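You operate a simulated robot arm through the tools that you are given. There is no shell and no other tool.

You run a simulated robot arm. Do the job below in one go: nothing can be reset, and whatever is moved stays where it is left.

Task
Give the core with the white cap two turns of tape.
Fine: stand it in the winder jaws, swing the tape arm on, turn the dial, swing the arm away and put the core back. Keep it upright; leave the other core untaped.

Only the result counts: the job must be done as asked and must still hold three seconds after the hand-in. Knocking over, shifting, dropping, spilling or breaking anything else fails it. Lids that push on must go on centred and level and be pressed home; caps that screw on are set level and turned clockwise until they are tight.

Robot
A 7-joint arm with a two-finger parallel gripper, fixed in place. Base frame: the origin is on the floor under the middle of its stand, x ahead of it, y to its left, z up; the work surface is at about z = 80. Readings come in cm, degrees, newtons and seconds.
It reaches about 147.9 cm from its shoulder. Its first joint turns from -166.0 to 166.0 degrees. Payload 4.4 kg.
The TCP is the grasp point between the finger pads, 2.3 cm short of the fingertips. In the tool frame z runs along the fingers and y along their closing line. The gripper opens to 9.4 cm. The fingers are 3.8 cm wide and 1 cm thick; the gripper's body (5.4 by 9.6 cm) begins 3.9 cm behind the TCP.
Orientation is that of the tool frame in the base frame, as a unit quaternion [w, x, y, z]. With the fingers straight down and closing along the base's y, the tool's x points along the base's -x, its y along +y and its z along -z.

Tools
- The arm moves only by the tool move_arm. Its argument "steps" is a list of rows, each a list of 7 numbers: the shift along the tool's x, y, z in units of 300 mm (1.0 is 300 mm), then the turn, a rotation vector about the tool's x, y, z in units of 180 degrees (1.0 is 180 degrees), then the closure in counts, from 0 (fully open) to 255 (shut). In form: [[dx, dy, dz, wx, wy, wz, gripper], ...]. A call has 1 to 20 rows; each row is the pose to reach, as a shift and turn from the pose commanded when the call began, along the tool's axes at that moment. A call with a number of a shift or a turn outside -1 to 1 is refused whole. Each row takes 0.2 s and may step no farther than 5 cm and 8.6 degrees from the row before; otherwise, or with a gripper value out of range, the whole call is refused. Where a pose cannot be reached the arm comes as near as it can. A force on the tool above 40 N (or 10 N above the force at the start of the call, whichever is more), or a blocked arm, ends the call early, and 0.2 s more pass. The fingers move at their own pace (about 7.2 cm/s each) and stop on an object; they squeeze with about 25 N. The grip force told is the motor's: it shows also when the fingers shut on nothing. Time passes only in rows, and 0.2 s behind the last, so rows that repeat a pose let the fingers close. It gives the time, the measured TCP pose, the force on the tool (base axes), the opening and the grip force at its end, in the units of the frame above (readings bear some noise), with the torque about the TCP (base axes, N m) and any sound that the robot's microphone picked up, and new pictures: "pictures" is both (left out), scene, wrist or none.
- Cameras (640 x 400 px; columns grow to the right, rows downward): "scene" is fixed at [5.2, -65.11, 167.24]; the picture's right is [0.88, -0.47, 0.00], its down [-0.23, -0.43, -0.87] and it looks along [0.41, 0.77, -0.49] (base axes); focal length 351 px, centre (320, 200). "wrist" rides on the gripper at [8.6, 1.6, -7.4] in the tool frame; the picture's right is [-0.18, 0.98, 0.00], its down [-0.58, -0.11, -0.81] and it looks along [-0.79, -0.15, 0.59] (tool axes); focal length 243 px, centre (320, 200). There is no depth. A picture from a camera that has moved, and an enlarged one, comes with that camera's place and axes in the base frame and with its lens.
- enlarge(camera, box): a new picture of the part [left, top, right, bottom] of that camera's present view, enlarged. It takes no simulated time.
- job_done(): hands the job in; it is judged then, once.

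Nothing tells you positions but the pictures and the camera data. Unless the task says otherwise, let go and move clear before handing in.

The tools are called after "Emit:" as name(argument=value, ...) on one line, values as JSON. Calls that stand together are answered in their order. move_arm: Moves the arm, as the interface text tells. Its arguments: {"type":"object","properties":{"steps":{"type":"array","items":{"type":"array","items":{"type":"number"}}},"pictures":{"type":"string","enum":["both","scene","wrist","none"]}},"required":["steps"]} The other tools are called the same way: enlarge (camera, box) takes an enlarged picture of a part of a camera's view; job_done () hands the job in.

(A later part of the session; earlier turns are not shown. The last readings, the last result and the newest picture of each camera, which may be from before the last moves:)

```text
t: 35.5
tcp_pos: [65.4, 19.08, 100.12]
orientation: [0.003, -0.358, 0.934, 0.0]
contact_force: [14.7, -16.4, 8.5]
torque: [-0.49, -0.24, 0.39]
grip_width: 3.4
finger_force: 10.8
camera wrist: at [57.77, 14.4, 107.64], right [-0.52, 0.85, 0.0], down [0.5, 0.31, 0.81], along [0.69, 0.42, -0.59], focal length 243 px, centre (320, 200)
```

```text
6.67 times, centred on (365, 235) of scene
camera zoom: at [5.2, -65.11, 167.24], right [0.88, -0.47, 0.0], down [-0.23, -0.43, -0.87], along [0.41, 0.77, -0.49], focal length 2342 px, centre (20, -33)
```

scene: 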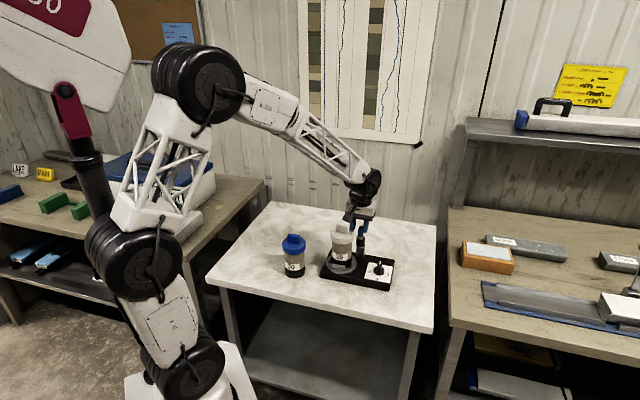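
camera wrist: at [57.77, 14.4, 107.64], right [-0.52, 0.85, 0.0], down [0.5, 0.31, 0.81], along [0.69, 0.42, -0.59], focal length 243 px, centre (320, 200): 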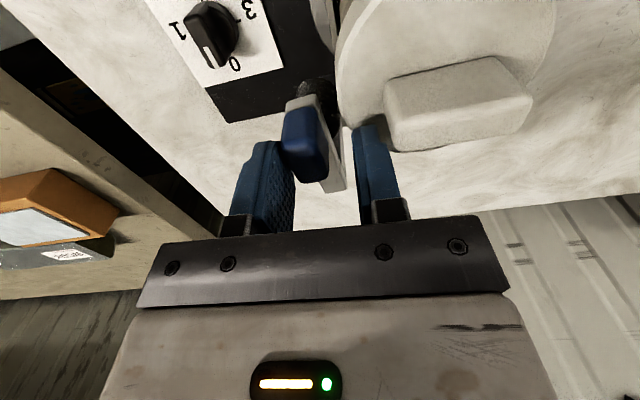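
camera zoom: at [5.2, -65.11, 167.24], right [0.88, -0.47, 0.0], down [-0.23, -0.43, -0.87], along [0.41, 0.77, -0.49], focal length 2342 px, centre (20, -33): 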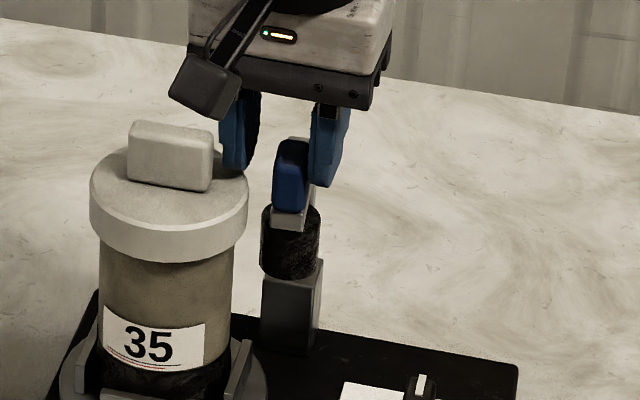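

The handle stopped moving while the leading finger came up against the core's tab. I'll back off the last 5° immediately and check the core.

Emit:
move_arm(steps=[[-0.0003, -0.0077, 0, 0, 0, -0.0139, 190], [-0.0007, -0.0154, 0, 0, 0, -0.0278, 190], [-0.0012, -0.02, 0, 0, 0, -0.035, 190], [-0.0012, -0.02, 0, 0, 0, -0.035, 190]], pictures="both")

Emit:
enlarge(camera="wrist", box=[240, 0, 440, 240])

Emit:
enlarge(camera="scene", box=[330, 205, 390, 285])

```text
t: 36.5
tcp_pos: [65.81, 18.76, 100.12]
orientation: [0.002, -0.41, 0.912, 0.0]
contact_force: [-0.3, 0.4, -0.2]
torque: [-0.01, 0.01, 0.01]
grip_width: 2.39
finger_force: 0.0
camera wrist: at [58.82, 13.21, 107.61], right [-0.61, 0.79, 0.0], down [0.47, 0.36, 0.81], along [0.64, 0.5, -0.59], focal length 243 px, centre (320, 200)
```

scene: 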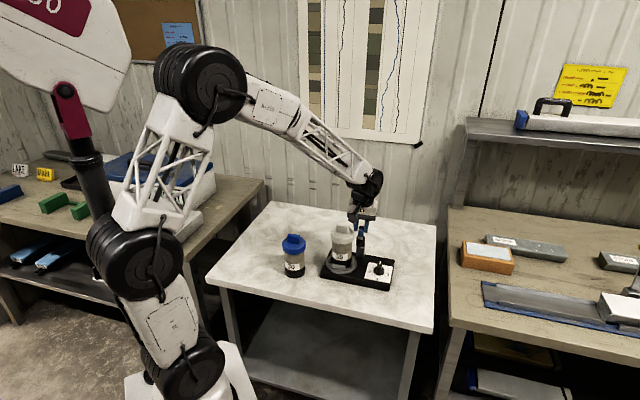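
wrist: 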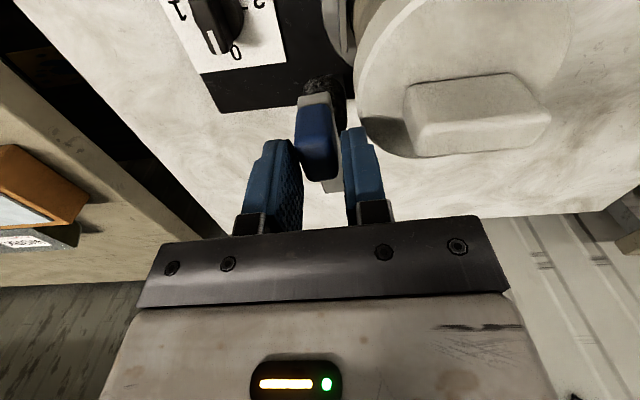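

```text
1.67 times, centred on (340, 120) of wrist
camera zoom: at [58.82, 13.21, 107.61], right [-0.61, 0.79, 0.0], down [0.47, 0.36, 0.81], along [0.64, 0.5, -0.59], focal length 404 px, centre (287, 333)
```

zoom: 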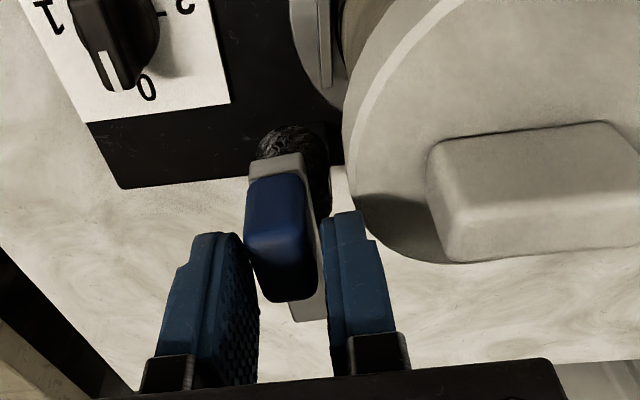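

```text
5.00 times, centred on (360, 245) of scene
camera zoom: at [5.2, -65.11, 167.24], right [0.88, -0.47, 0.0], down [-0.23, -0.43, -0.87], along [0.41, 0.77, -0.49], focal length 1757 px, centre (120, -25)
```

zoom: 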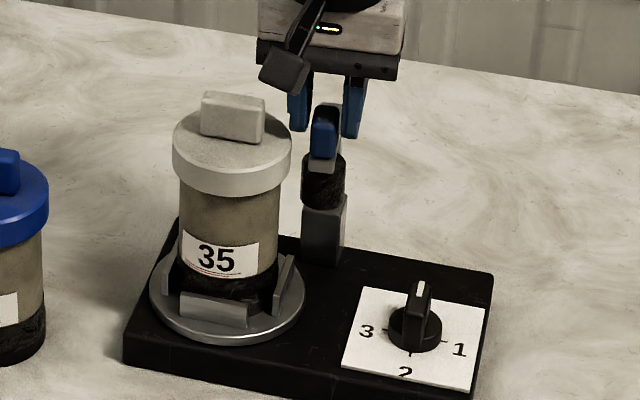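

The core is undisturbed and the tape arm has stopped at about -126° (49° of swing). To learn whether that is its end stop, I'll lift, close the fingers, and come down behind the handle to push it without a finger near the core.

Emit:
move_arm(steps=[[0, 0, -0.07, 0, 0, 0, 190], [0, 0, -0.14, 0, 0, 0, 190], [0, -0.05, -0.14, 0, 0, 0, 225], [0, -0.1, -0.14, 0, 0, 0, 255], [0, -0.1, -0.14, 0, 0, 0, 255], [0, -0.1, -0.07, 0, 0, 0, 255], [0, -0.1, 0.0, 0, 0, 0, 255], [0, -0.1, 0.0, 0, 0, 0, 255]], pictures="both")

Emit:
enlarge(camera="wrist", box=[240, 0, 440, 240])

Emit:
enlarge(camera="scene", box=[330, 205, 390, 285])

```text
t: 38.3
tcp_pos: [68.17, 16.76, 100.12]
orientation: [0.002, -0.409, 0.913, 0.001]
contact_force: [-0.8, 0.0, 0.5]
torque: [-0.03, 0.03, -0.03]
grip_width: 0.0
finger_force: 24.7
camera wrist: at [61.07, 11.24, 107.62], right [-0.61, 0.79, 0.0], down [0.47, 0.36, 0.81], along [0.64, 0.49, -0.59], focal length 243 px, centre (320, 200)
```

scene: 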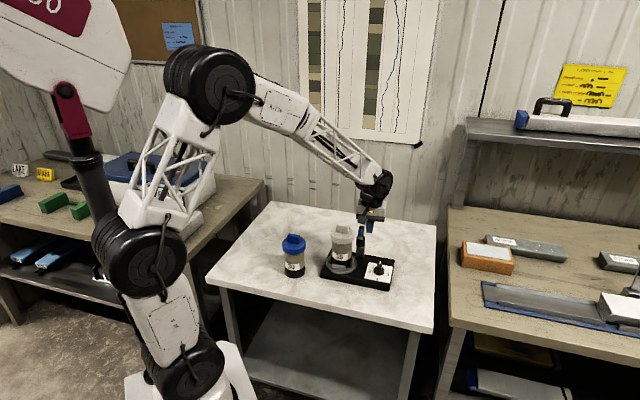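
wrist: 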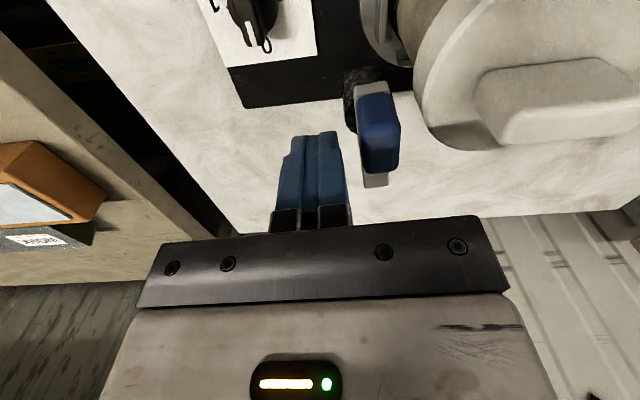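

```text
1.67 times, centred on (340, 120) of wrist
camera zoom: at [61.07, 11.24, 107.62], right [-0.61, 0.79, 0.0], down [0.47, 0.36, 0.81], along [0.64, 0.49, -0.59], focal length 404 px, centre (287, 333)
```

zoom: 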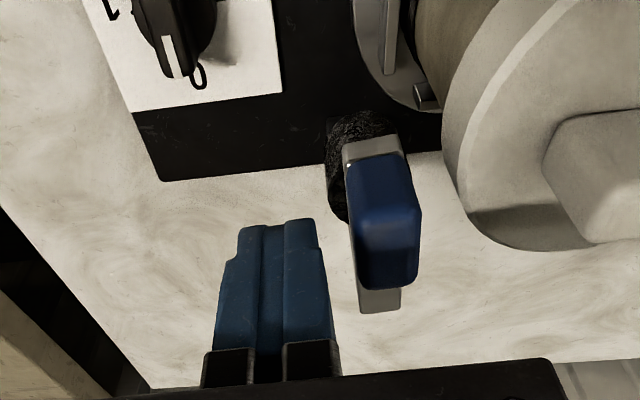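

```text
5.00 times, centred on (360, 245) of scene
camera zoom: at [5.2, -65.11, 167.24], right [0.88, -0.47, 0.0], down [-0.23, -0.43, -0.87], along [0.41, 0.77, -0.49], focal length 1757 px, centre (120, -25)
```

zoom: 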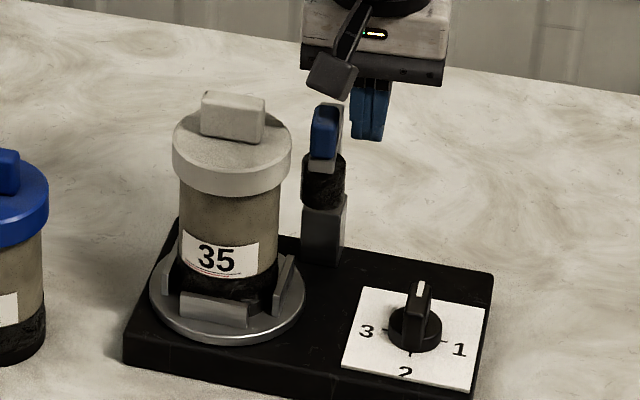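

Closed fingers now stand behind the handle with a gap of about 0.7 cm. I'll push gently along the tangent in small steps, following the arc, and read the force.

Emit:
move_arm(steps=[[0, 0.01, 0, 0, 0, 0, 255], [0, 0.02, 0, 0, 0, 0, 255], [0, 0.028, 0, 0, 0, 0, 255], [0, 0.035, 0, 0, 0, 0, 255], [0, 0.035, 0, 0, 0, 0, 255]], pictures="wrist")

Emit:
enlarge(camera="wrist", box=[240, 0, 440, 240])

Emit:
enlarge(camera="scene", box=[330, 205, 390, 285])

```text
t: 39.5
tcp_pos: [67.31, 17.29, 100.11]
orientation: [0.001, -0.41, 0.912, 0.001]
contact_force: [-0.1, 0.5, -0.8]
torque: [-0.02, 0.0, 0.01]
grip_width: 0.02
finger_force: 25.4
camera wrist: at [60.18, 11.89, 107.67], right [-0.61, 0.79, 0.0], down [0.47, 0.36, 0.81], along [0.64, 0.5, -0.59], focal length 243 px, centre (320, 200)
```

wrist: 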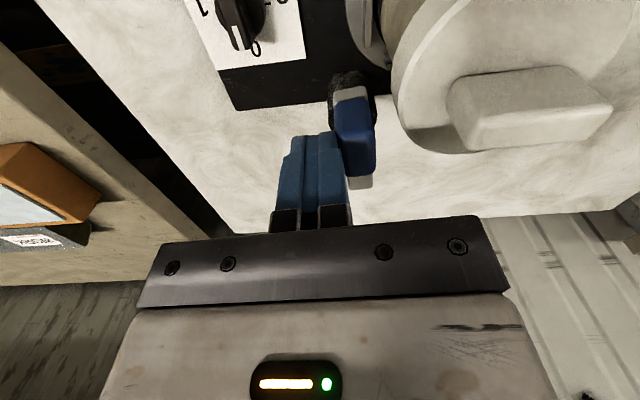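

```text
1.67 times, centred on (340, 120) of wrist
camera zoom: at [60.18, 11.89, 107.67], right [-0.61, 0.79, 0.0], down [0.47, 0.36, 0.81], along [0.64, 0.5, -0.59], focal length 404 px, centre (287, 333)
```

zoom: 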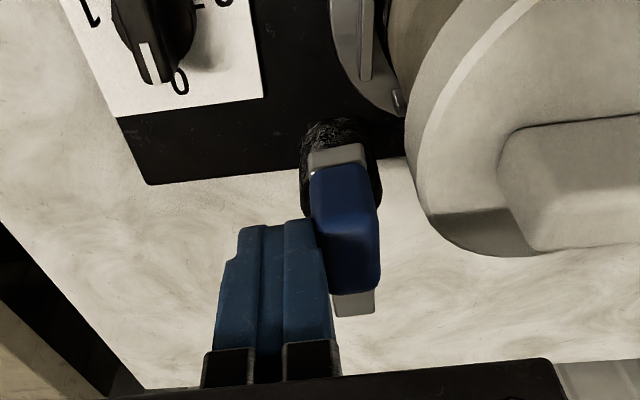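

```text
5.00 times, centred on (360, 245) of scene
camera zoom: at [5.2, -65.11, 167.24], right [0.88, -0.47, 0.0], down [-0.23, -0.43, -0.87], along [0.41, 0.77, -0.49], focal length 1757 px, centre (120, -25)
```

zoom: 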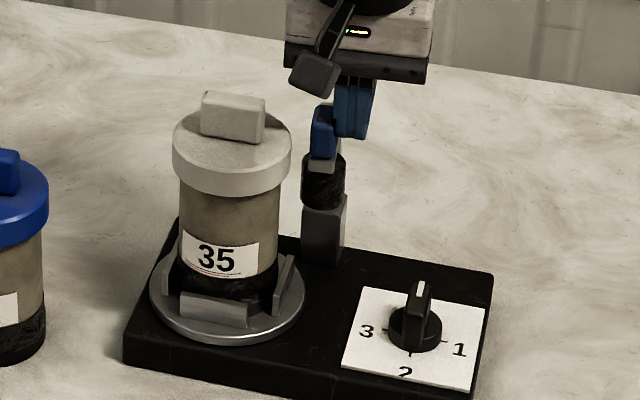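

Emit:
move_arm(steps=[[0, 0.005, 0, 0, 0, 0, 255], [0, 0.01, 0, 0, 0, 0, 255], [0, 0.015, 0, 0, 0, 0, 255], [0, 0.015, 0, 0, 0, 0, 255]], pictures="scene")

Emit:
enlarge(camera="wrist", box=[240, 0, 440, 240])

Emit:
enlarge(camera="scene", box=[340, 205, 390, 265])

```text
t: 40.5
tcp_pos: [66.93, 17.77, 100.15]
orientation: [0.002, -0.409, 0.912, 0.0]
contact_force: [13.7, -21.7, 8.9]
torque: [-0.38, -0.07, 0.44]
grip_width: 0.0
finger_force: 24.3
```

scene: 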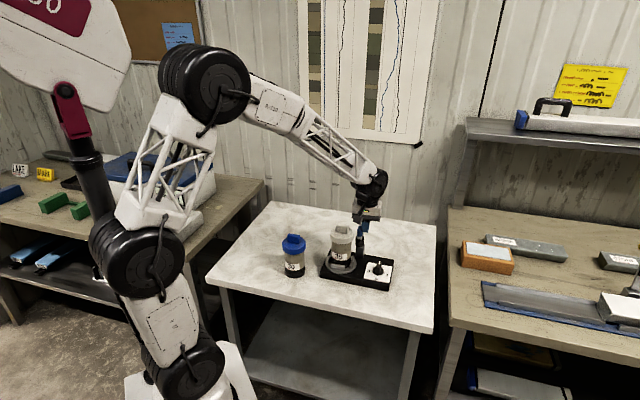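

```text
1.67 times, centred on (340, 120) of wrist
camera zoom: at [59.9, 12.13, 107.7], right [-0.61, 0.79, 0.0], down [0.46, 0.36, 0.81], along [0.64, 0.5, -0.59], focal length 404 px, centre (287, 333)
```

zoom: 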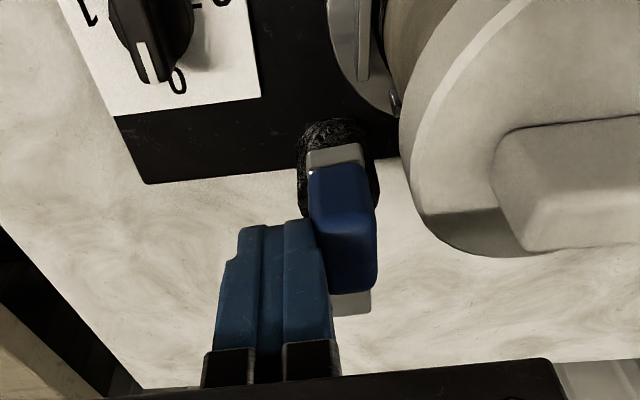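

```text
6.67 times, centred on (365, 235) of scene
camera zoom: at [5.2, -65.11, 167.24], right [0.88, -0.47, 0.0], down [-0.23, -0.43, -0.87], along [0.41, 0.77, -0.49], focal length 2342 px, centre (20, -33)
```

zoom: 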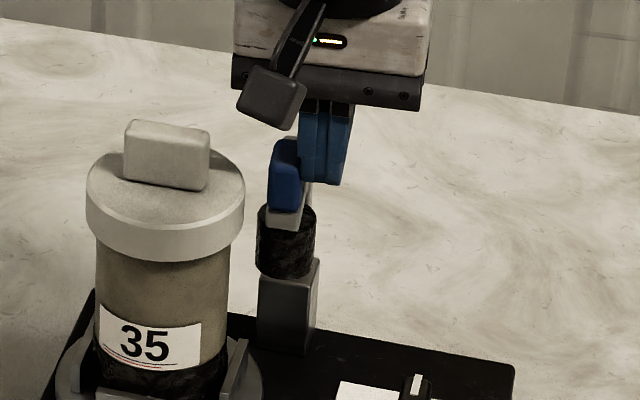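

The arm is truly at its stop: the force rose to 27 N with no further swing, and the winder looks nudged by about 2 mm. I'll back off at once, rise, and compare positions.

Emit:
move_arm(steps=[[0, -0.02, 0, 0, 0, 0, 255], [0, -0.04, 0, 0, 0, 0, 255], [0, -0.06, -0.05, 0, 0, 0, 255], [0, -0.06, -0.2, 0, 0, 0, 255], [0, -0.06, -0.3, 0, 0, 0, 255]], pictures="both")

Emit:
enlarge(camera="scene", box=[330, 205, 390, 285])

Emit:
enlarge(camera="scene", box=[320, 225, 380, 285])

Emit:
enlarge(camera="scene", box=[320, 215, 400, 290])

```text
t: 41.7
tcp_pos: [68.05, 16.29, 109.07]
orientation: [0.001, -0.409, 0.913, 0.001]
contact_force: [0.5, -0.5, -0.8]
torque: [0.0, 0.03, -0.01]
grip_width: 0.0
finger_force: 25.2
camera wrist: at [60.99, 10.95, 116.55], right [-0.61, 0.79, 0.0], down [0.47, 0.36, 0.81], along [0.64, 0.49, -0.59], focal length 243 px, centre (320, 200)
```

scene: 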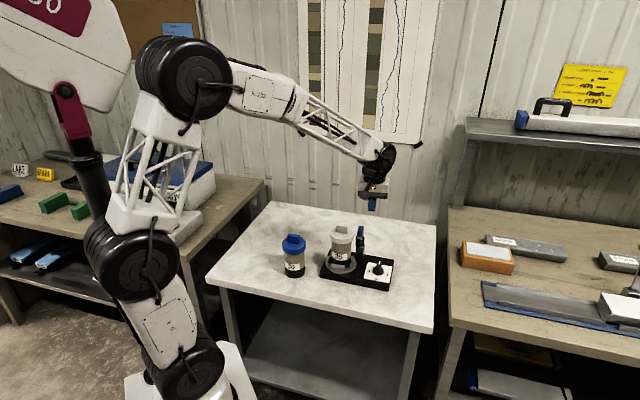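
wrist: 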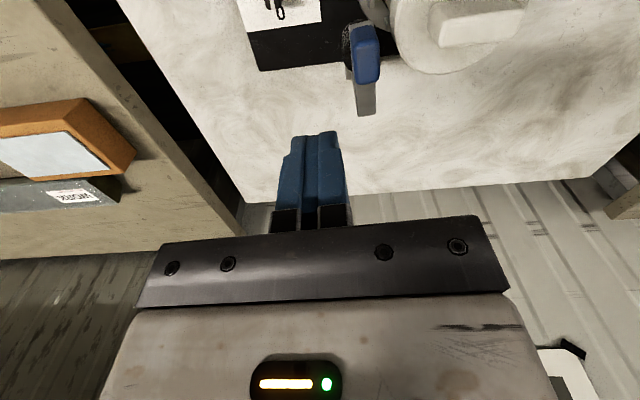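

```text
5.00 times, centred on (360, 245) of scene
camera zoom: at [5.2, -65.11, 167.24], right [0.88, -0.47, 0.0], down [-0.23, -0.43, -0.87], along [0.41, 0.77, -0.49], focal length 1757 px, centre (120, -25)
```

zoom: 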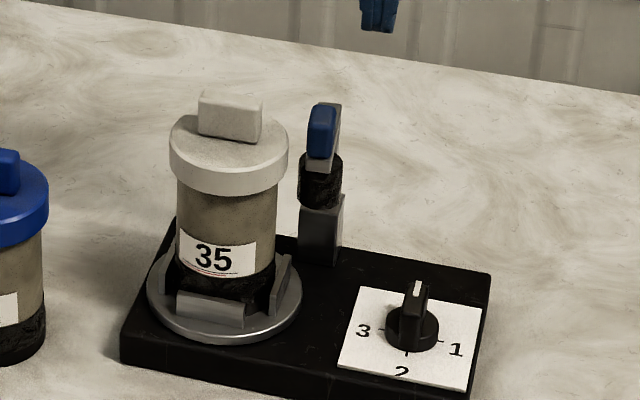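

```text
6.67 times, centred on (350, 255) of scene
camera zoom: at [5.2, -65.11, 167.24], right [0.88, -0.47, 0.0], down [-0.23, -0.43, -0.87], along [0.41, 0.77, -0.49], focal length 2342 px, centre (120, -167)
```

zoom: 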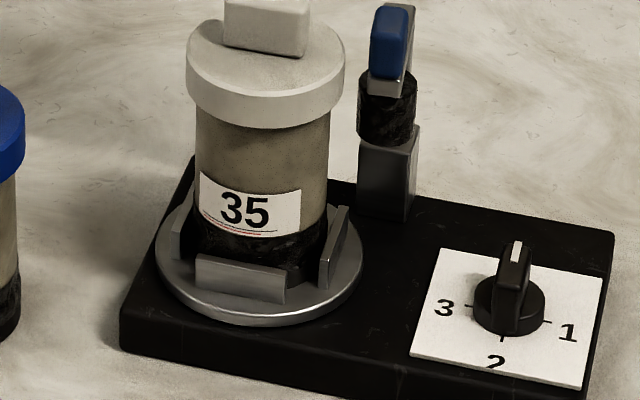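

```text
5.33 times, centred on (360, 252) of scene
camera zoom: at [5.2, -65.11, 167.24], right [0.88, -0.47, 0.0], down [-0.23, -0.43, -0.87], along [0.41, 0.77, -0.49], focal length 1874 px, centre (107, -80)
```

zoom: 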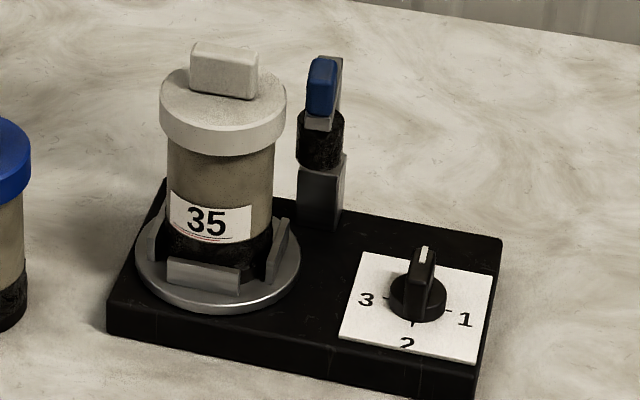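

The tape arm rests at its on-stop beside the core, and the core is still upright in the jaws (the winder slid only about 3 mm). Now I move over the dial with the fingers set to close across its bar.

Emit:
move_arm(steps=[[0.037, -0.057, 0.02, 0, 0, 0.006, 220], [0.075, -0.113, 0.06, 0, 0, 0.012, 180], [0.1125, -0.1697, 0.1, 0, 0, 0.0183, 146], [0.1125, -0.1697, 0.1357, 0, 0, 0.0183, 146], [0.1125, -0.1697, 0.1357, 0, 0, 0.0183, 146]], pictures="both")

Emit:
enlarge(camera="wrist", box=[240, 0, 420, 200])

Emit:
enlarge(camera="scene", box=[345, 200, 415, 295])

```text
t: 42.9
tcp_pos: [69.74, 10.58, 105.2]
orientation: [0.002, -0.383, 0.924, 0.001]
contact_force: [-0.2, 0.2, 0.7]
torque: [-0.02, -0.02, -0.03]
grip_width: 4.01
finger_force: 0.0
camera wrist: at [62.46, 5.51, 112.69], right [-0.57, 0.82, 0.0], down [0.48, 0.33, 0.81], along [0.67, 0.46, -0.59], focal length 243 px, centre (320, 200)
```

scene: 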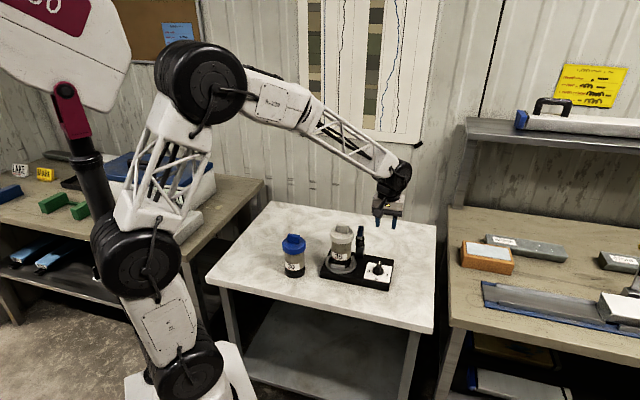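
wrist: 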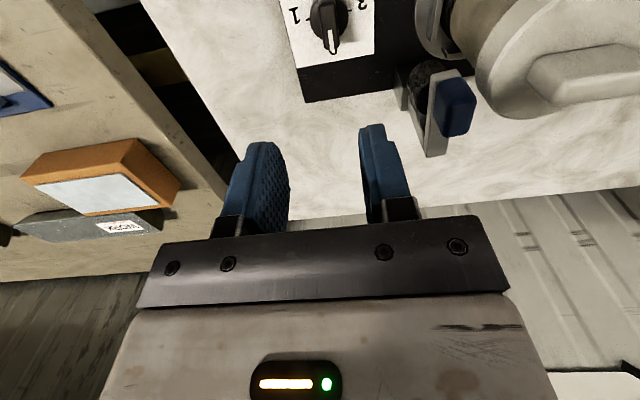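

```text
2.00 times, centred on (330, 100) of wrist
camera zoom: at [62.46, 5.51, 112.69], right [-0.57, 0.82, 0.0], down [0.48, 0.33, 0.81], along [0.67, 0.46, -0.59], focal length 485 px, centre (300, 400)
```

zoom: 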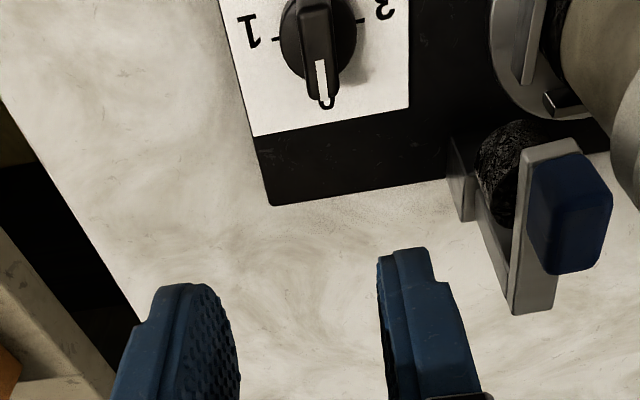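

```text
4.21 times, centred on (380, 248) of scene
camera zoom: at [5.2, -65.11, 167.24], right [0.88, -0.47, 0.0], down [-0.23, -0.43, -0.87], along [0.41, 0.77, -0.49], focal length 1479 px, centre (67, 0)
```

zoom: 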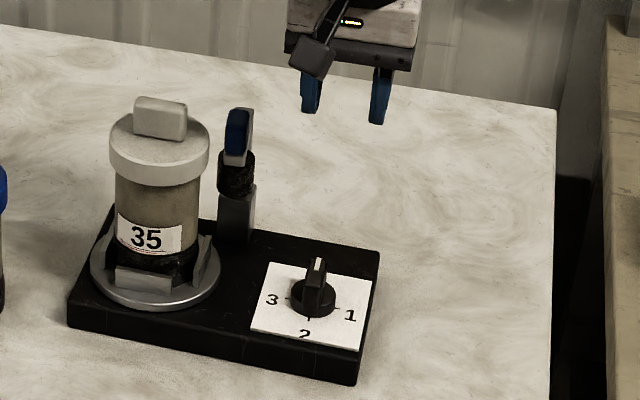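

The dial is cut off at the top of the wrist view. I'll back off about 4 cm along the bar direction to see the whole knob.

Emit:
move_arm(steps=[[0.07, 0, 0, 0, 0, 0, 146], [0.14, 0, 0, 0, 0, 0, 146], [0.14, 0, 0, 0, 0, 0, 146]], pictures="wrist")

Emit:
enlarge(camera="wrist", box=[260, 0, 400, 120])

```text
t: 43.7
tcp_pos: [66.79, 7.51, 104.94]
orientation: [0.002, -0.384, 0.923, 0.001]
contact_force: [0.4, 1.0, -0.2]
torque: [0.01, -0.01, -0.01]
grip_width: 4.02
finger_force: 0.1
camera wrist: at [59.5, 2.4, 112.47], right [-0.57, 0.82, 0.0], down [0.49, 0.33, 0.81], along [0.67, 0.46, -0.59], focal length 243 px, centre (320, 200)
```

wrist: 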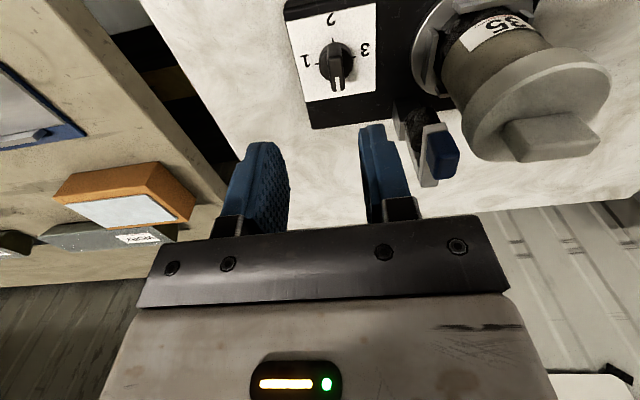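

```text
3.33 times, centred on (330, 60) of wrist
camera zoom: at [59.5, 2.4, 112.47], right [-0.57, 0.82, 0.0], down [0.49, 0.33, 0.81], along [0.67, 0.46, -0.59], focal length 809 px, centre (287, 667)
```

zoom: 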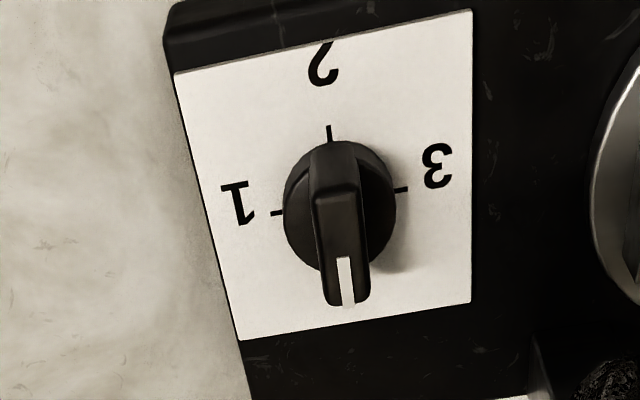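

The dial centre lies about 4.4 cm ahead and 1 cm to the +y side of the TCP, with its bar at 44° pointing to 0. Turning it clockwise must not sweep the wrist camera through the tape arm, so I first test in free air whether the wrist can start from a large positive yaw.

Emit:
move_arm(steps=[[-0.05, 0.011, 0, 0, 0, 0, 146], [-0.1, 0.022, 0, 0, 0, 0, 146], [-0.1467, 0.0333, 0, 0, 0, 0, 146], [-0.1467, 0.0333, 0, 0, 0, -0.045, 146], [-0.1467, 0.0333, 0, 0, 0, -0.09, 146], [-0.1467, 0.0333, 0, 0, 0, -0.135, 146], [-0.1467, 0.0333, 0, 0, 0, -0.18, 146], [-0.1467, 0.0333, 0, 0, 0, -0.225, 146], [-0.1467, 0.0333, 0, 0, 0, -0.27, 146], [-0.1467, 0.0333, 0, 0, 0, -0.315, 146], [-0.1467, 0.0333, 0, 0, 0, -0.36, 146], [-0.1467, 0.0333, 0, 0, 0, -0.405, 146], [-0.1467, 0.0333, 0, 0, 0, -0.45, 146], [-0.1467, 0.0333, 0, 0, 0, -0.495, 146], [-0.1467, 0.0333, 0, 0, 0, -0.54, 146], [-0.1467, 0.0333, 0, 0, 0, -0.585, 146], [-0.1467, 0.0333, 0, 0, 0, -0.63, 146], [-0.1467, 0.0333, 0, 0, 0, -0.675, 146], [-0.1467, 0.0333, 0, 0, 0, -0.72, 146], [-0.1467, 0.0333, 0, 0, 0, -0.75, 146]], pictures="both")

```text
t: 47.9
tcp_pos: [69.36, 11.33, 104.94]
orientation: [-0.002, 1.0, 0.001, 0.002]
contact_force: [0.8, 0.5, 0.0]
torque: [-0.02, 0.03, -0.01]
grip_width: 4.02
finger_force: 0.2
camera wrist: at [77.87, 9.69, 112.59], right [-0.18, -0.98, 0.0], down [-0.58, 0.11, 0.8], along [-0.79, 0.15, -0.59], focal length 243 px, centre (320, 200)
```

scene: 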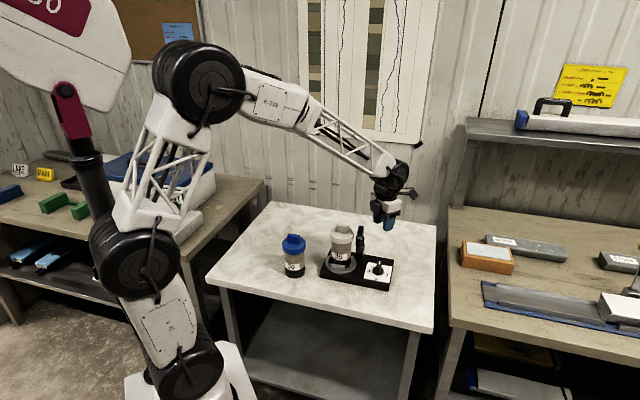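
wrist: 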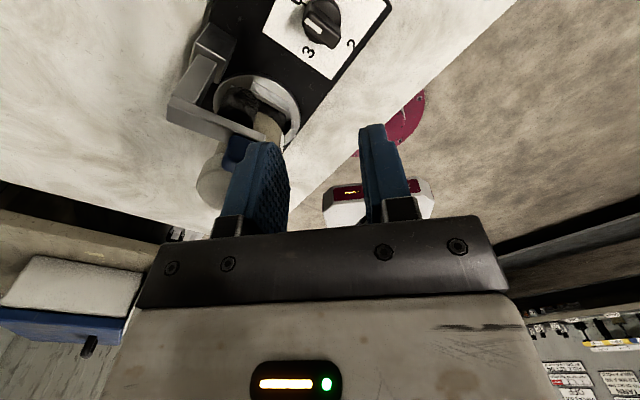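

Yaw 180° is reachable. I'll try on to 225°, which would let me do the whole half-turn in one grip.

Emit:
move_arm(steps=[[0, 0, 0, 0, 0, -0.042, 146], [0, 0, 0, 0, 0, -0.084, 146], [0, 0, 0, 0, 0, -0.126, 146], [0, 0, 0, 0, 0, -0.168, 146], [0, 0, 0, 0, 0, -0.21, 146], [0, 0, 0, 0, 0, -0.25, 146], [0, 0, 0, 0, 0, -0.25, 146]], pictures="both")

Emit:
enlarge(camera="wrist", box=[220, 0, 420, 200])

Emit:
enlarge(camera="scene", box=[345, 190, 415, 295])

```text
t: 49.5
tcp_pos: [68.69, 13.71, 104.47]
orientation: [0.014, 0.999, 0.051, 0.004]
contact_force: [0.3, -0.1, -0.3]
torque: [-0.02, 0.02, -0.02]
grip_width: 4.0
finger_force: 0.0
out of reach, approached as far as the arm can: row 1, 2, 3, 4, 5, 6, 7
camera wrist: at [77.29, 13.05, 112.08], right [-0.08, -1.0, 0.03], down [-0.6, 0.07, 0.8], along [-0.8, 0.05, -0.6], focal length 243 px, centre (320, 200)
```

scene: 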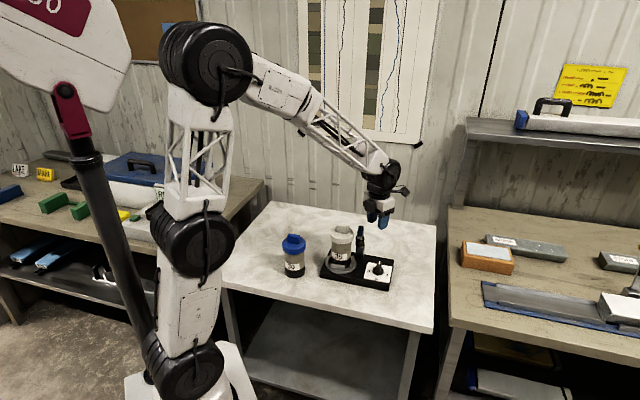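
wrist: 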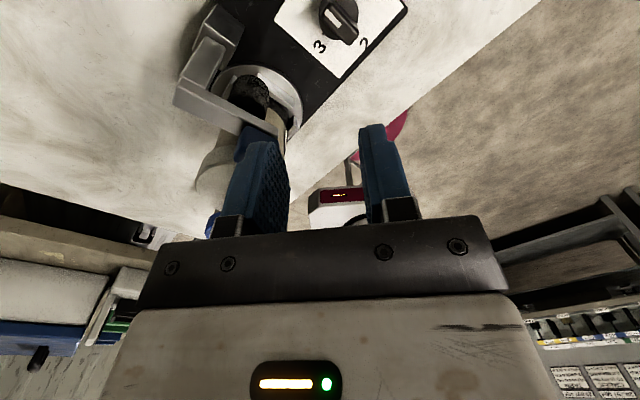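

```text
2.00 times, centred on (320, 100) of wrist
camera zoom: at [77.29, 13.05, 112.08], right [-0.08, -1.0, 0.03], down [-0.6, 0.07, 0.8], along [-0.8, 0.05, -0.6], focal length 485 px, centre (320, 400)
```

zoom: 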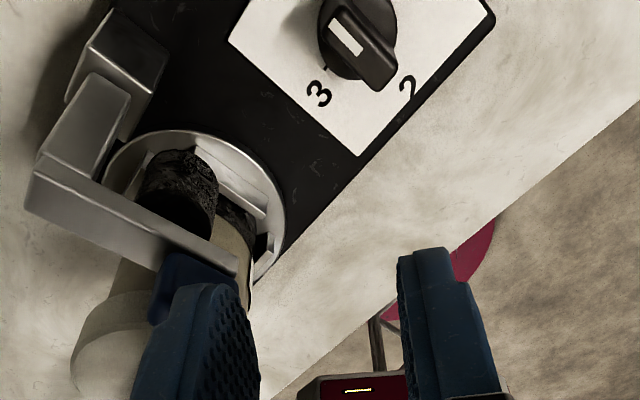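

```text
3.81 times, centred on (380, 242) of scene
camera zoom: at [5.2, -65.11, 167.24], right [0.88, -0.47, 0.0], down [-0.23, -0.43, -0.87], along [0.41, 0.77, -0.49], focal length 1338 px, centre (91, 38)
```

zoom: 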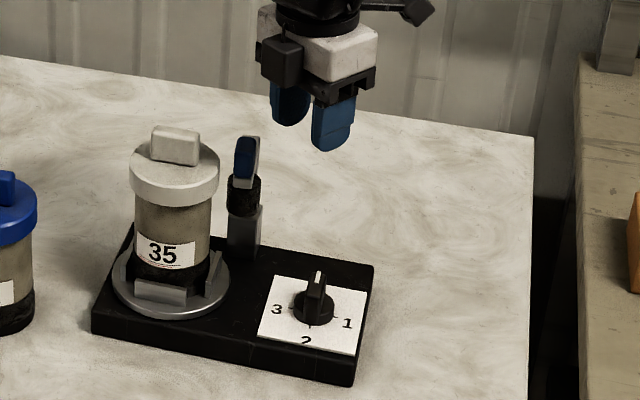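

Beyond about 182° it is out of reach, so I'll turn the dial in two grips: first from yaw 45° to about -8°, then from 172° down to 45°. I'll rotate back now.

Emit:
move_arm(steps=[[0, 0, 0, 0, 0, 0.042, 146], [0, 0, 0, 0, 0, 0.084, 146], [0, 0, 0, 0, 0, 0.126, 146], [0, 0, 0, 0, 0, 0.168, 146], [0, 0, 0, 0, 0, 0.21, 146], [0, 0, 0, 0, 0, 0.25, 146], [0, 0, 0, 0, 0, 0.25, 146], [0, 0, 0, 0, 0, 0.25, 146]], pictures="none")

```text
t: 51.3
tcp_pos: [68.66, 13.4, 104.51]
orientation: [0.012, 0.942, -0.335, 0.01]
contact_force: [0.8, -0.6, 0.5]
torque: [-0.01, 0.01, -0.02]
grip_width: 3.99
finger_force: 0.2
```

The wrist came back to yaw 141° with about 1.8° of tilt left from the out-of-reach attempt. I'll first level the tool and return over the dial.

Emit:
move_arm(steps=[[0.03, 0.0216, 0, 0.0025, -0.0043, 0, 146], [0.0605, 0.0432, 0, 0.00506, -0.00856, 0, 146], [0.0605, 0.0432, 0, 0.00506, -0.00856, 0, 146], [0.0605, 0.0432, 0, 0.00506, -0.00856, 0, 146]], pictures="none")

```text
t: 52.3
tcp_pos: [69.18, 11.3, 104.57]
orientation: [0.0, 0.942, -0.335, 0.0]
contact_force: [-0.6, 0.4, 0.3]
torque: [-0.02, -0.03, 0.01]
grip_width: 4.02
finger_force: 0.0
```

Level again. Now I rotate to yaw 44.5° above the dial and check the view.

Emit:
move_arm(steps=[[0, 0, 0, 0, 0, 0.0446, 146], [0, 0, 0, 0, 0, 0.0892, 146], [0, 0, 0, 0, 0, 0.1338, 146], [0, 0, 0, 0, 0, 0.1784, 146], [0, 0, 0, 0, 0, 0.223, 146], [0, 0, 0, 0, 0, 0.2676, 146], [0, 0, 0, 0, 0, 0.3122, 146], [0, 0, 0, 0, 0, 0.3568, 146], [0, 0, 0, 0, 0, 0.4014, 146], [0, 0, 0, 0, 0, 0.446, 146], [0, 0, 0, 0, 0, 0.4906, 146], [0, 0, 0, 0, 0, 0.535, 146], [0, 0, 0.1, 0, 0, 0.535, 146], [0, 0, 0.2, 0, 0, 0.535, 146], [0, 0, 0.3, 0, 0, 0.535, 146], [0, 0, 0.4, 0, 0, 0.535, 146], [0, 0, 0.4, 0, 0, 0.535, 146]], pictures="both")

Emit:
enlarge(camera="wrist", box=[240, 0, 420, 220])

Emit:
enlarge(camera="scene", box=[345, 210, 405, 295])

```text
t: 55.9
tcp_pos: [69.48, 11.26, 92.76]
orientation: [0.002, -0.379, 0.925, 0.0]
contact_force: [-0.4, 0.1, -0.4]
torque: [-0.04, -0.01, -0.01]
grip_width: 4.01
finger_force: 0.1
camera wrist: at [62.0, 6.21, 100.29], right [-0.56, 0.83, 0.0], down [0.49, 0.33, 0.81], along [0.67, 0.45, -0.59], focal length 243 px, centre (320, 200)
```

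scene: 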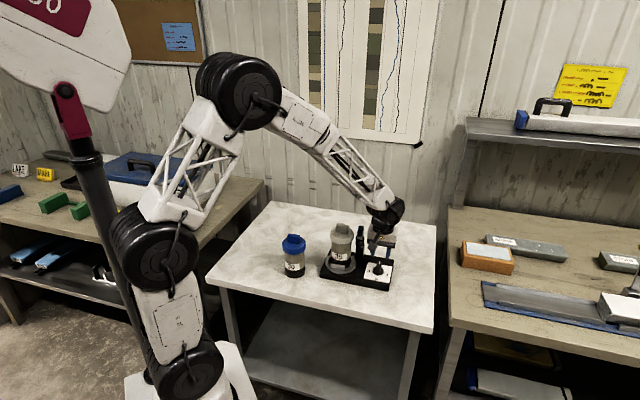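
wrist: 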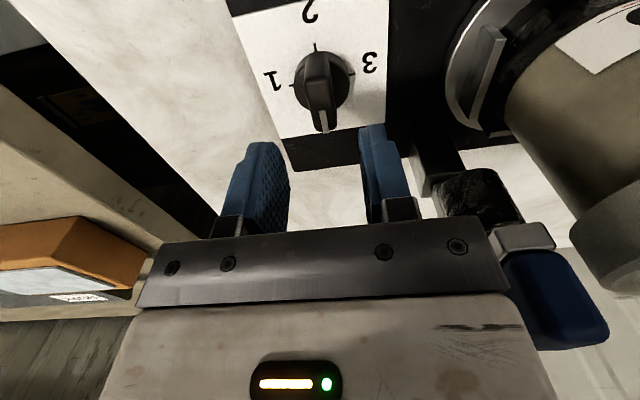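

```text
1.82 times, centred on (330, 110) of wrist
camera zoom: at [62.0, 6.21, 100.29], right [-0.56, 0.83, 0.0], down [0.49, 0.33, 0.81], along [0.67, 0.45, -0.59], focal length 441 px, centre (302, 364)
```

zoom: 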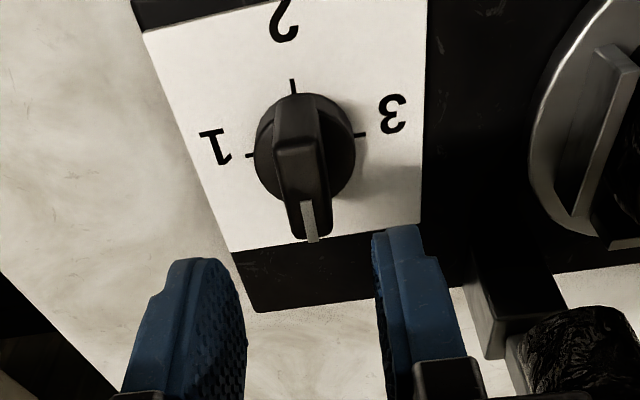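

```text
4.71 times, centred on (375, 252) of scene
camera zoom: at [5.2, -65.11, 167.24], right [0.88, -0.47, 0.0], down [-0.23, -0.43, -0.87], along [0.41, 0.77, -0.49], focal length 1653 px, centre (61, -47)
```

zoom: 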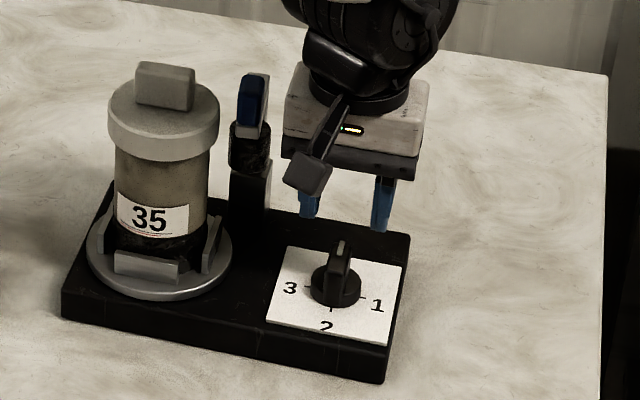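

The bar is centred between the fingers within 1–2 mm. I'll lower the fingers around it.

Emit:
move_arm(steps=[[-0.002, 0.002, 0.04, 0, 0, 0.005, 146], [-0.004, 0.002, 0.08, 0, 0, 0.01, 146], [-0.004, 0.002, 0.12, 0, 0, 0.01, 146], [-0.004, 0.002, 0.15, 0, 0, 0.01, 146], [-0.004, 0.002, 0.165, 0, 0, 0.01, 146], [-0.004, 0.002, 0.165, 0, 0, 0.01, 146]], pictures="both")

Emit:
enlarge(camera="wrist", box=[240, 40, 420, 240])

Emit:
enlarge(camera="scene", box=[350, 235, 400, 295])

```text
t: 57.3
tcp_pos: [69.39, 11.38, 87.84]
orientation: [0.001, -0.365, 0.931, 0.0]
contact_force: [-0.3, -0.1, -0.1]
torque: [-0.02, -0.01, 0.01]
grip_width: 4.01
finger_force: 0.0
camera wrist: at [61.8, 6.63, 95.37], right [-0.53, 0.85, 0.0], down [0.5, 0.31, 0.81], along [0.68, 0.43, -0.59], focal length 243 px, centre (320, 200)
```

scene: 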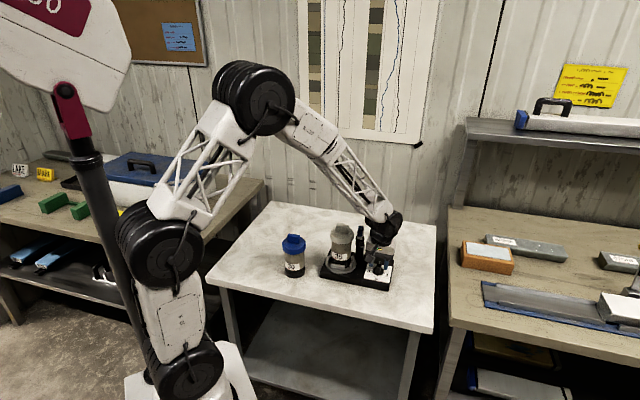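
wrist: 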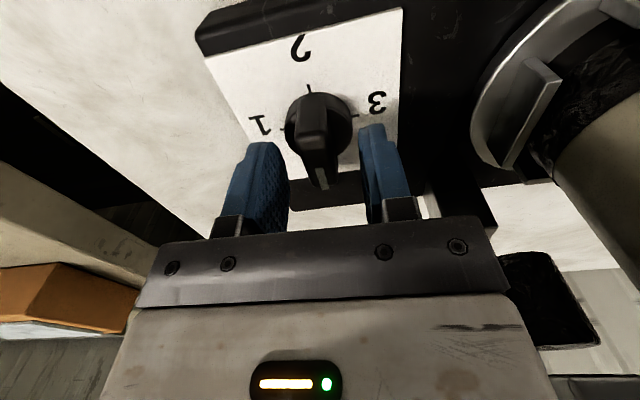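

```text
2.00 times, centred on (330, 140) of wrist
camera zoom: at [61.8, 6.63, 95.37], right [-0.53, 0.85, 0.0], down [0.5, 0.31, 0.81], along [0.68, 0.43, -0.59], focal length 485 px, centre (300, 320)
```

zoom: 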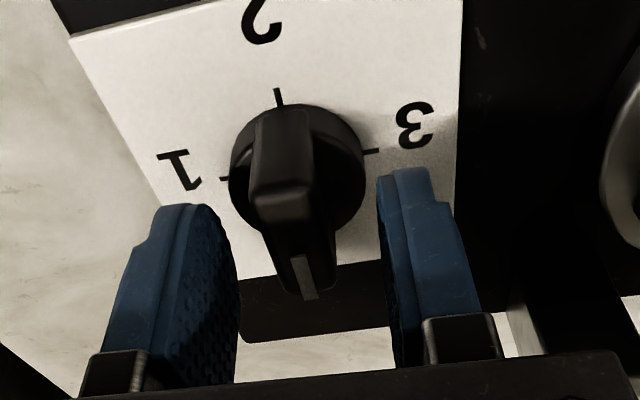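

```text
6.67 times, centred on (375, 265) of scene
camera zoom: at [5.2, -65.11, 167.24], right [0.88, -0.47, 0.0], down [-0.23, -0.43, -0.87], along [0.41, 0.77, -0.49], focal length 2342 px, centre (-47, -233)
```

zoom: 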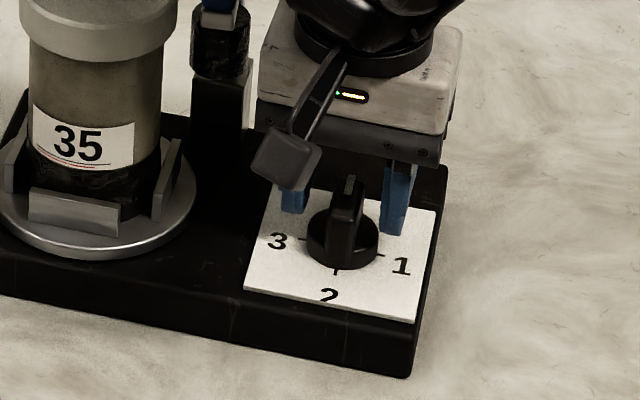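

Next I lower 0.6 cm more and close only to about 1.7 cm so I can check the centring before gripping.

Emit:
move_arm(steps=[[0, 0, 0.01, 0, 0, 0, 146], [0, 0, 0.02, 0, 0, 0, 146], [0, 0, 0.02, 0, 0, 0, 175], [0, 0, 0.02, 0, 0, 0, 195], [0, 0, 0.02, 0, 0, 0, 205], [0, 0, 0.02, 0, 0, 0, 209], [0, 0, 0.02, 0, 0, 0, 209]], pictures="both")

Emit:
enlarge(camera="wrist", box=[260, 70, 400, 240])

Emit:
enlarge(camera="scene", box=[350, 235, 400, 295])

```text
t: 58.9
tcp_pos: [69.44, 11.44, 87.13]
orientation: [-0.001, -0.366, 0.931, 0.0]
contact_force: [-0.3, -3.8, 0.4]
torque: [-0.05, -0.02, 0.05]
grip_width: 1.77
finger_force: 1.5
camera wrist: at [61.83, 6.68, 94.71], right [-0.53, 0.85, 0.0], down [0.5, 0.31, 0.81], along [0.68, 0.43, -0.59], focal length 243 px, centre (320, 200)
```

scene: 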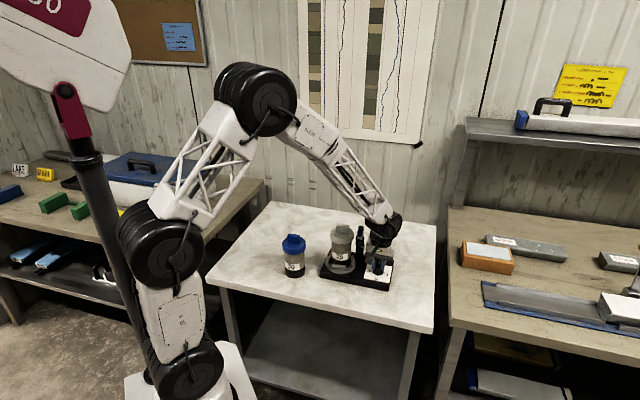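
wrist: 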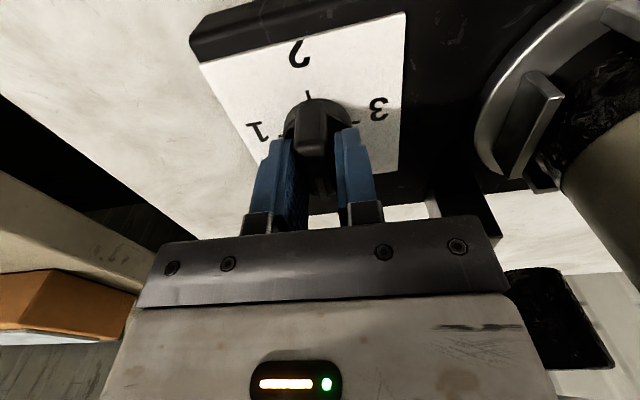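

```text
2.35 times, centred on (330, 155) of wrist
camera zoom: at [61.83, 6.68, 94.71], right [-0.53, 0.85, 0.0], down [0.5, 0.31, 0.81], along [0.68, 0.43, -0.59], focal length 571 px, centre (296, 306)
```

zoom: 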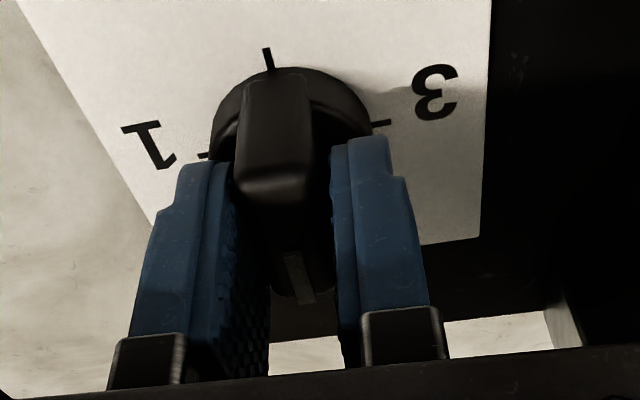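

```text
6.67 times, centred on (375, 265) of scene
camera zoom: at [5.2, -65.11, 167.24], right [0.88, -0.47, 0.0], down [-0.23, -0.43, -0.87], along [0.41, 0.77, -0.49], focal length 2342 px, centre (-47, -233)
```

zoom: 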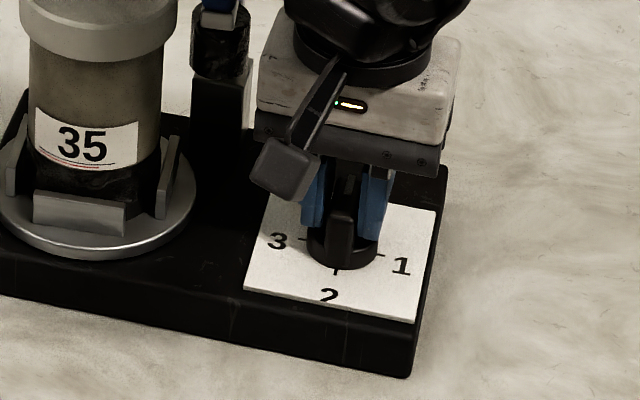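

The left finger touches the bar first, so I'll shift 1.5 mm to that side and then close fully on the bar.

Emit:
move_arm(steps=[[0, -0.005, 0, 0, 0, 0, 205], [0, -0.005, 0, 0, 0, 0, 209], [0, -0.005, 0, 0, 0, 0, 213], [0, -0.005, 0, 0, 0, 0, 217], [0, -0.005, 0, 0, 0, 0, 221], [0, -0.005, 0, 0, 0, 0, 225]], pictures="none")

Emit:
enlarge(camera="wrist", box=[260, 70, 400, 240])

Emit:
enlarge(camera="scene", box=[320, 215, 400, 290])

```text
t: 60.3
tcp_pos: [69.37, 11.36, 87.08]
orientation: [0.001, -0.365, 0.931, 0.001]
contact_force: [-5.5, 10.8, 2.0]
torque: [-0.06, 0.1, -0.04]
grip_width: 1.65
finger_force: 5.7
```

```text
2.35 times, centred on (330, 155) of wrist
camera zoom: at [61.86, 6.58, 94.61], right [-0.53, 0.85, 0.0], down [0.5, 0.31, 0.81], along [0.68, 0.43, -0.59], focal length 571 px, centre (296, 306)
```

zoom: 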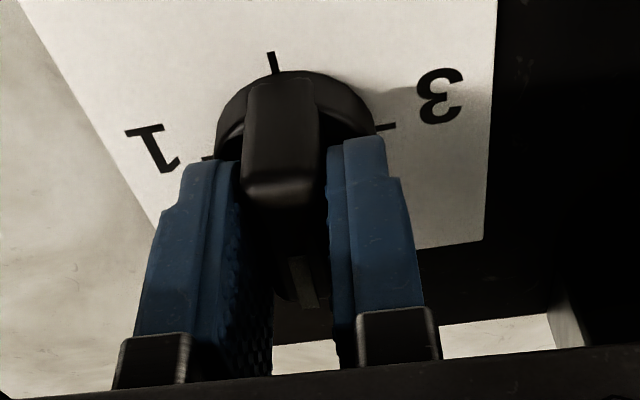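

```text
5.33 times, centred on (360, 252) of scene
camera zoom: at [5.2, -65.11, 167.24], right [0.88, -0.47, 0.0], down [-0.23, -0.43, -0.87], along [0.41, 0.77, -0.49], focal length 1874 px, centre (107, -80)
```

zoom: 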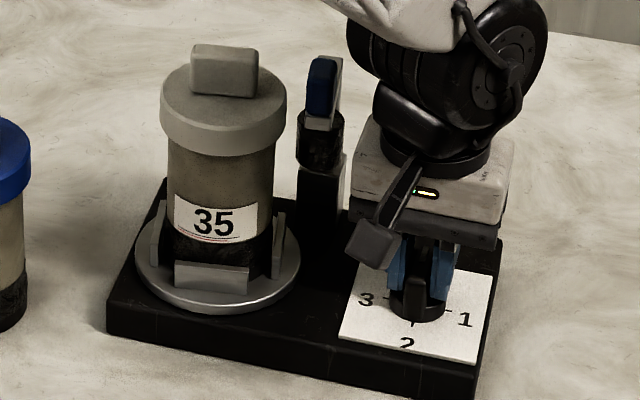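

Emit:
move_arm(steps=[[0, 0.0015, 0, 0, 0, 0, 218], [0, 0.002, 0, 0, 0, 0, 222], [0, 0.002, 0, 0, 0, 0, 230], [0, 0.002, 0, 0, 0, 0, 240], [0, 0.002, 0, 0, 0, 0, 255], [0, 0.002, 0, 0, 0, 0, 255]], pictures="none")

Emit:
enlarge(camera="scene", box=[320, 215, 400, 290])

```text
t: 61.7
tcp_pos: [69.3, 11.43, 87.1]
orientation: [0.0, -0.364, 0.931, 0.0]
contact_force: [7.8, -17.9, 0.0]
torque: [0.27, -0.71, 0.04]
grip_width: 1.59
finger_force: 25.0
```

```text
5.33 times, centred on (360, 252) of scene
camera zoom: at [5.2, -65.11, 167.24], right [0.88, -0.47, 0.0], down [-0.23, -0.43, -0.87], along [0.41, 0.77, -0.49], focal length 1874 px, centre (107, -80)
```

zoom: 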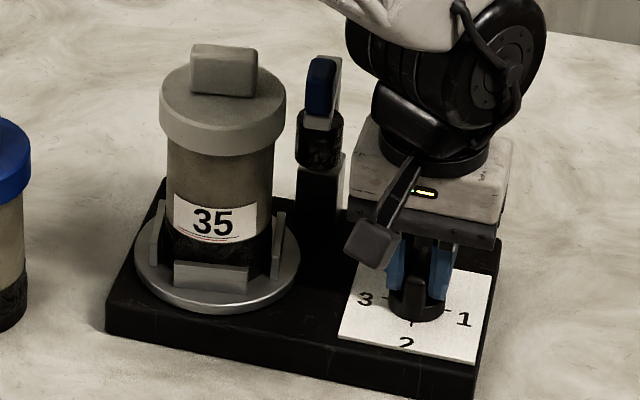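

Emit:
move_arm(steps=[[0, -0.0014, 0, 0, 0, 0, 255], [0, -0.0014, 0, 0, 0, 0, 255]], pictures="none")

```text
t: 62.3
tcp_pos: [69.35, 11.46, 86.95]
orientation: [-0.001, -0.365, 0.931, 0.001]
contact_force: [-20.4, -1.3, 17.2]
torque: [-0.19, 0.18, 0.0]
grip_width: 1.57
finger_force: 25.0
```

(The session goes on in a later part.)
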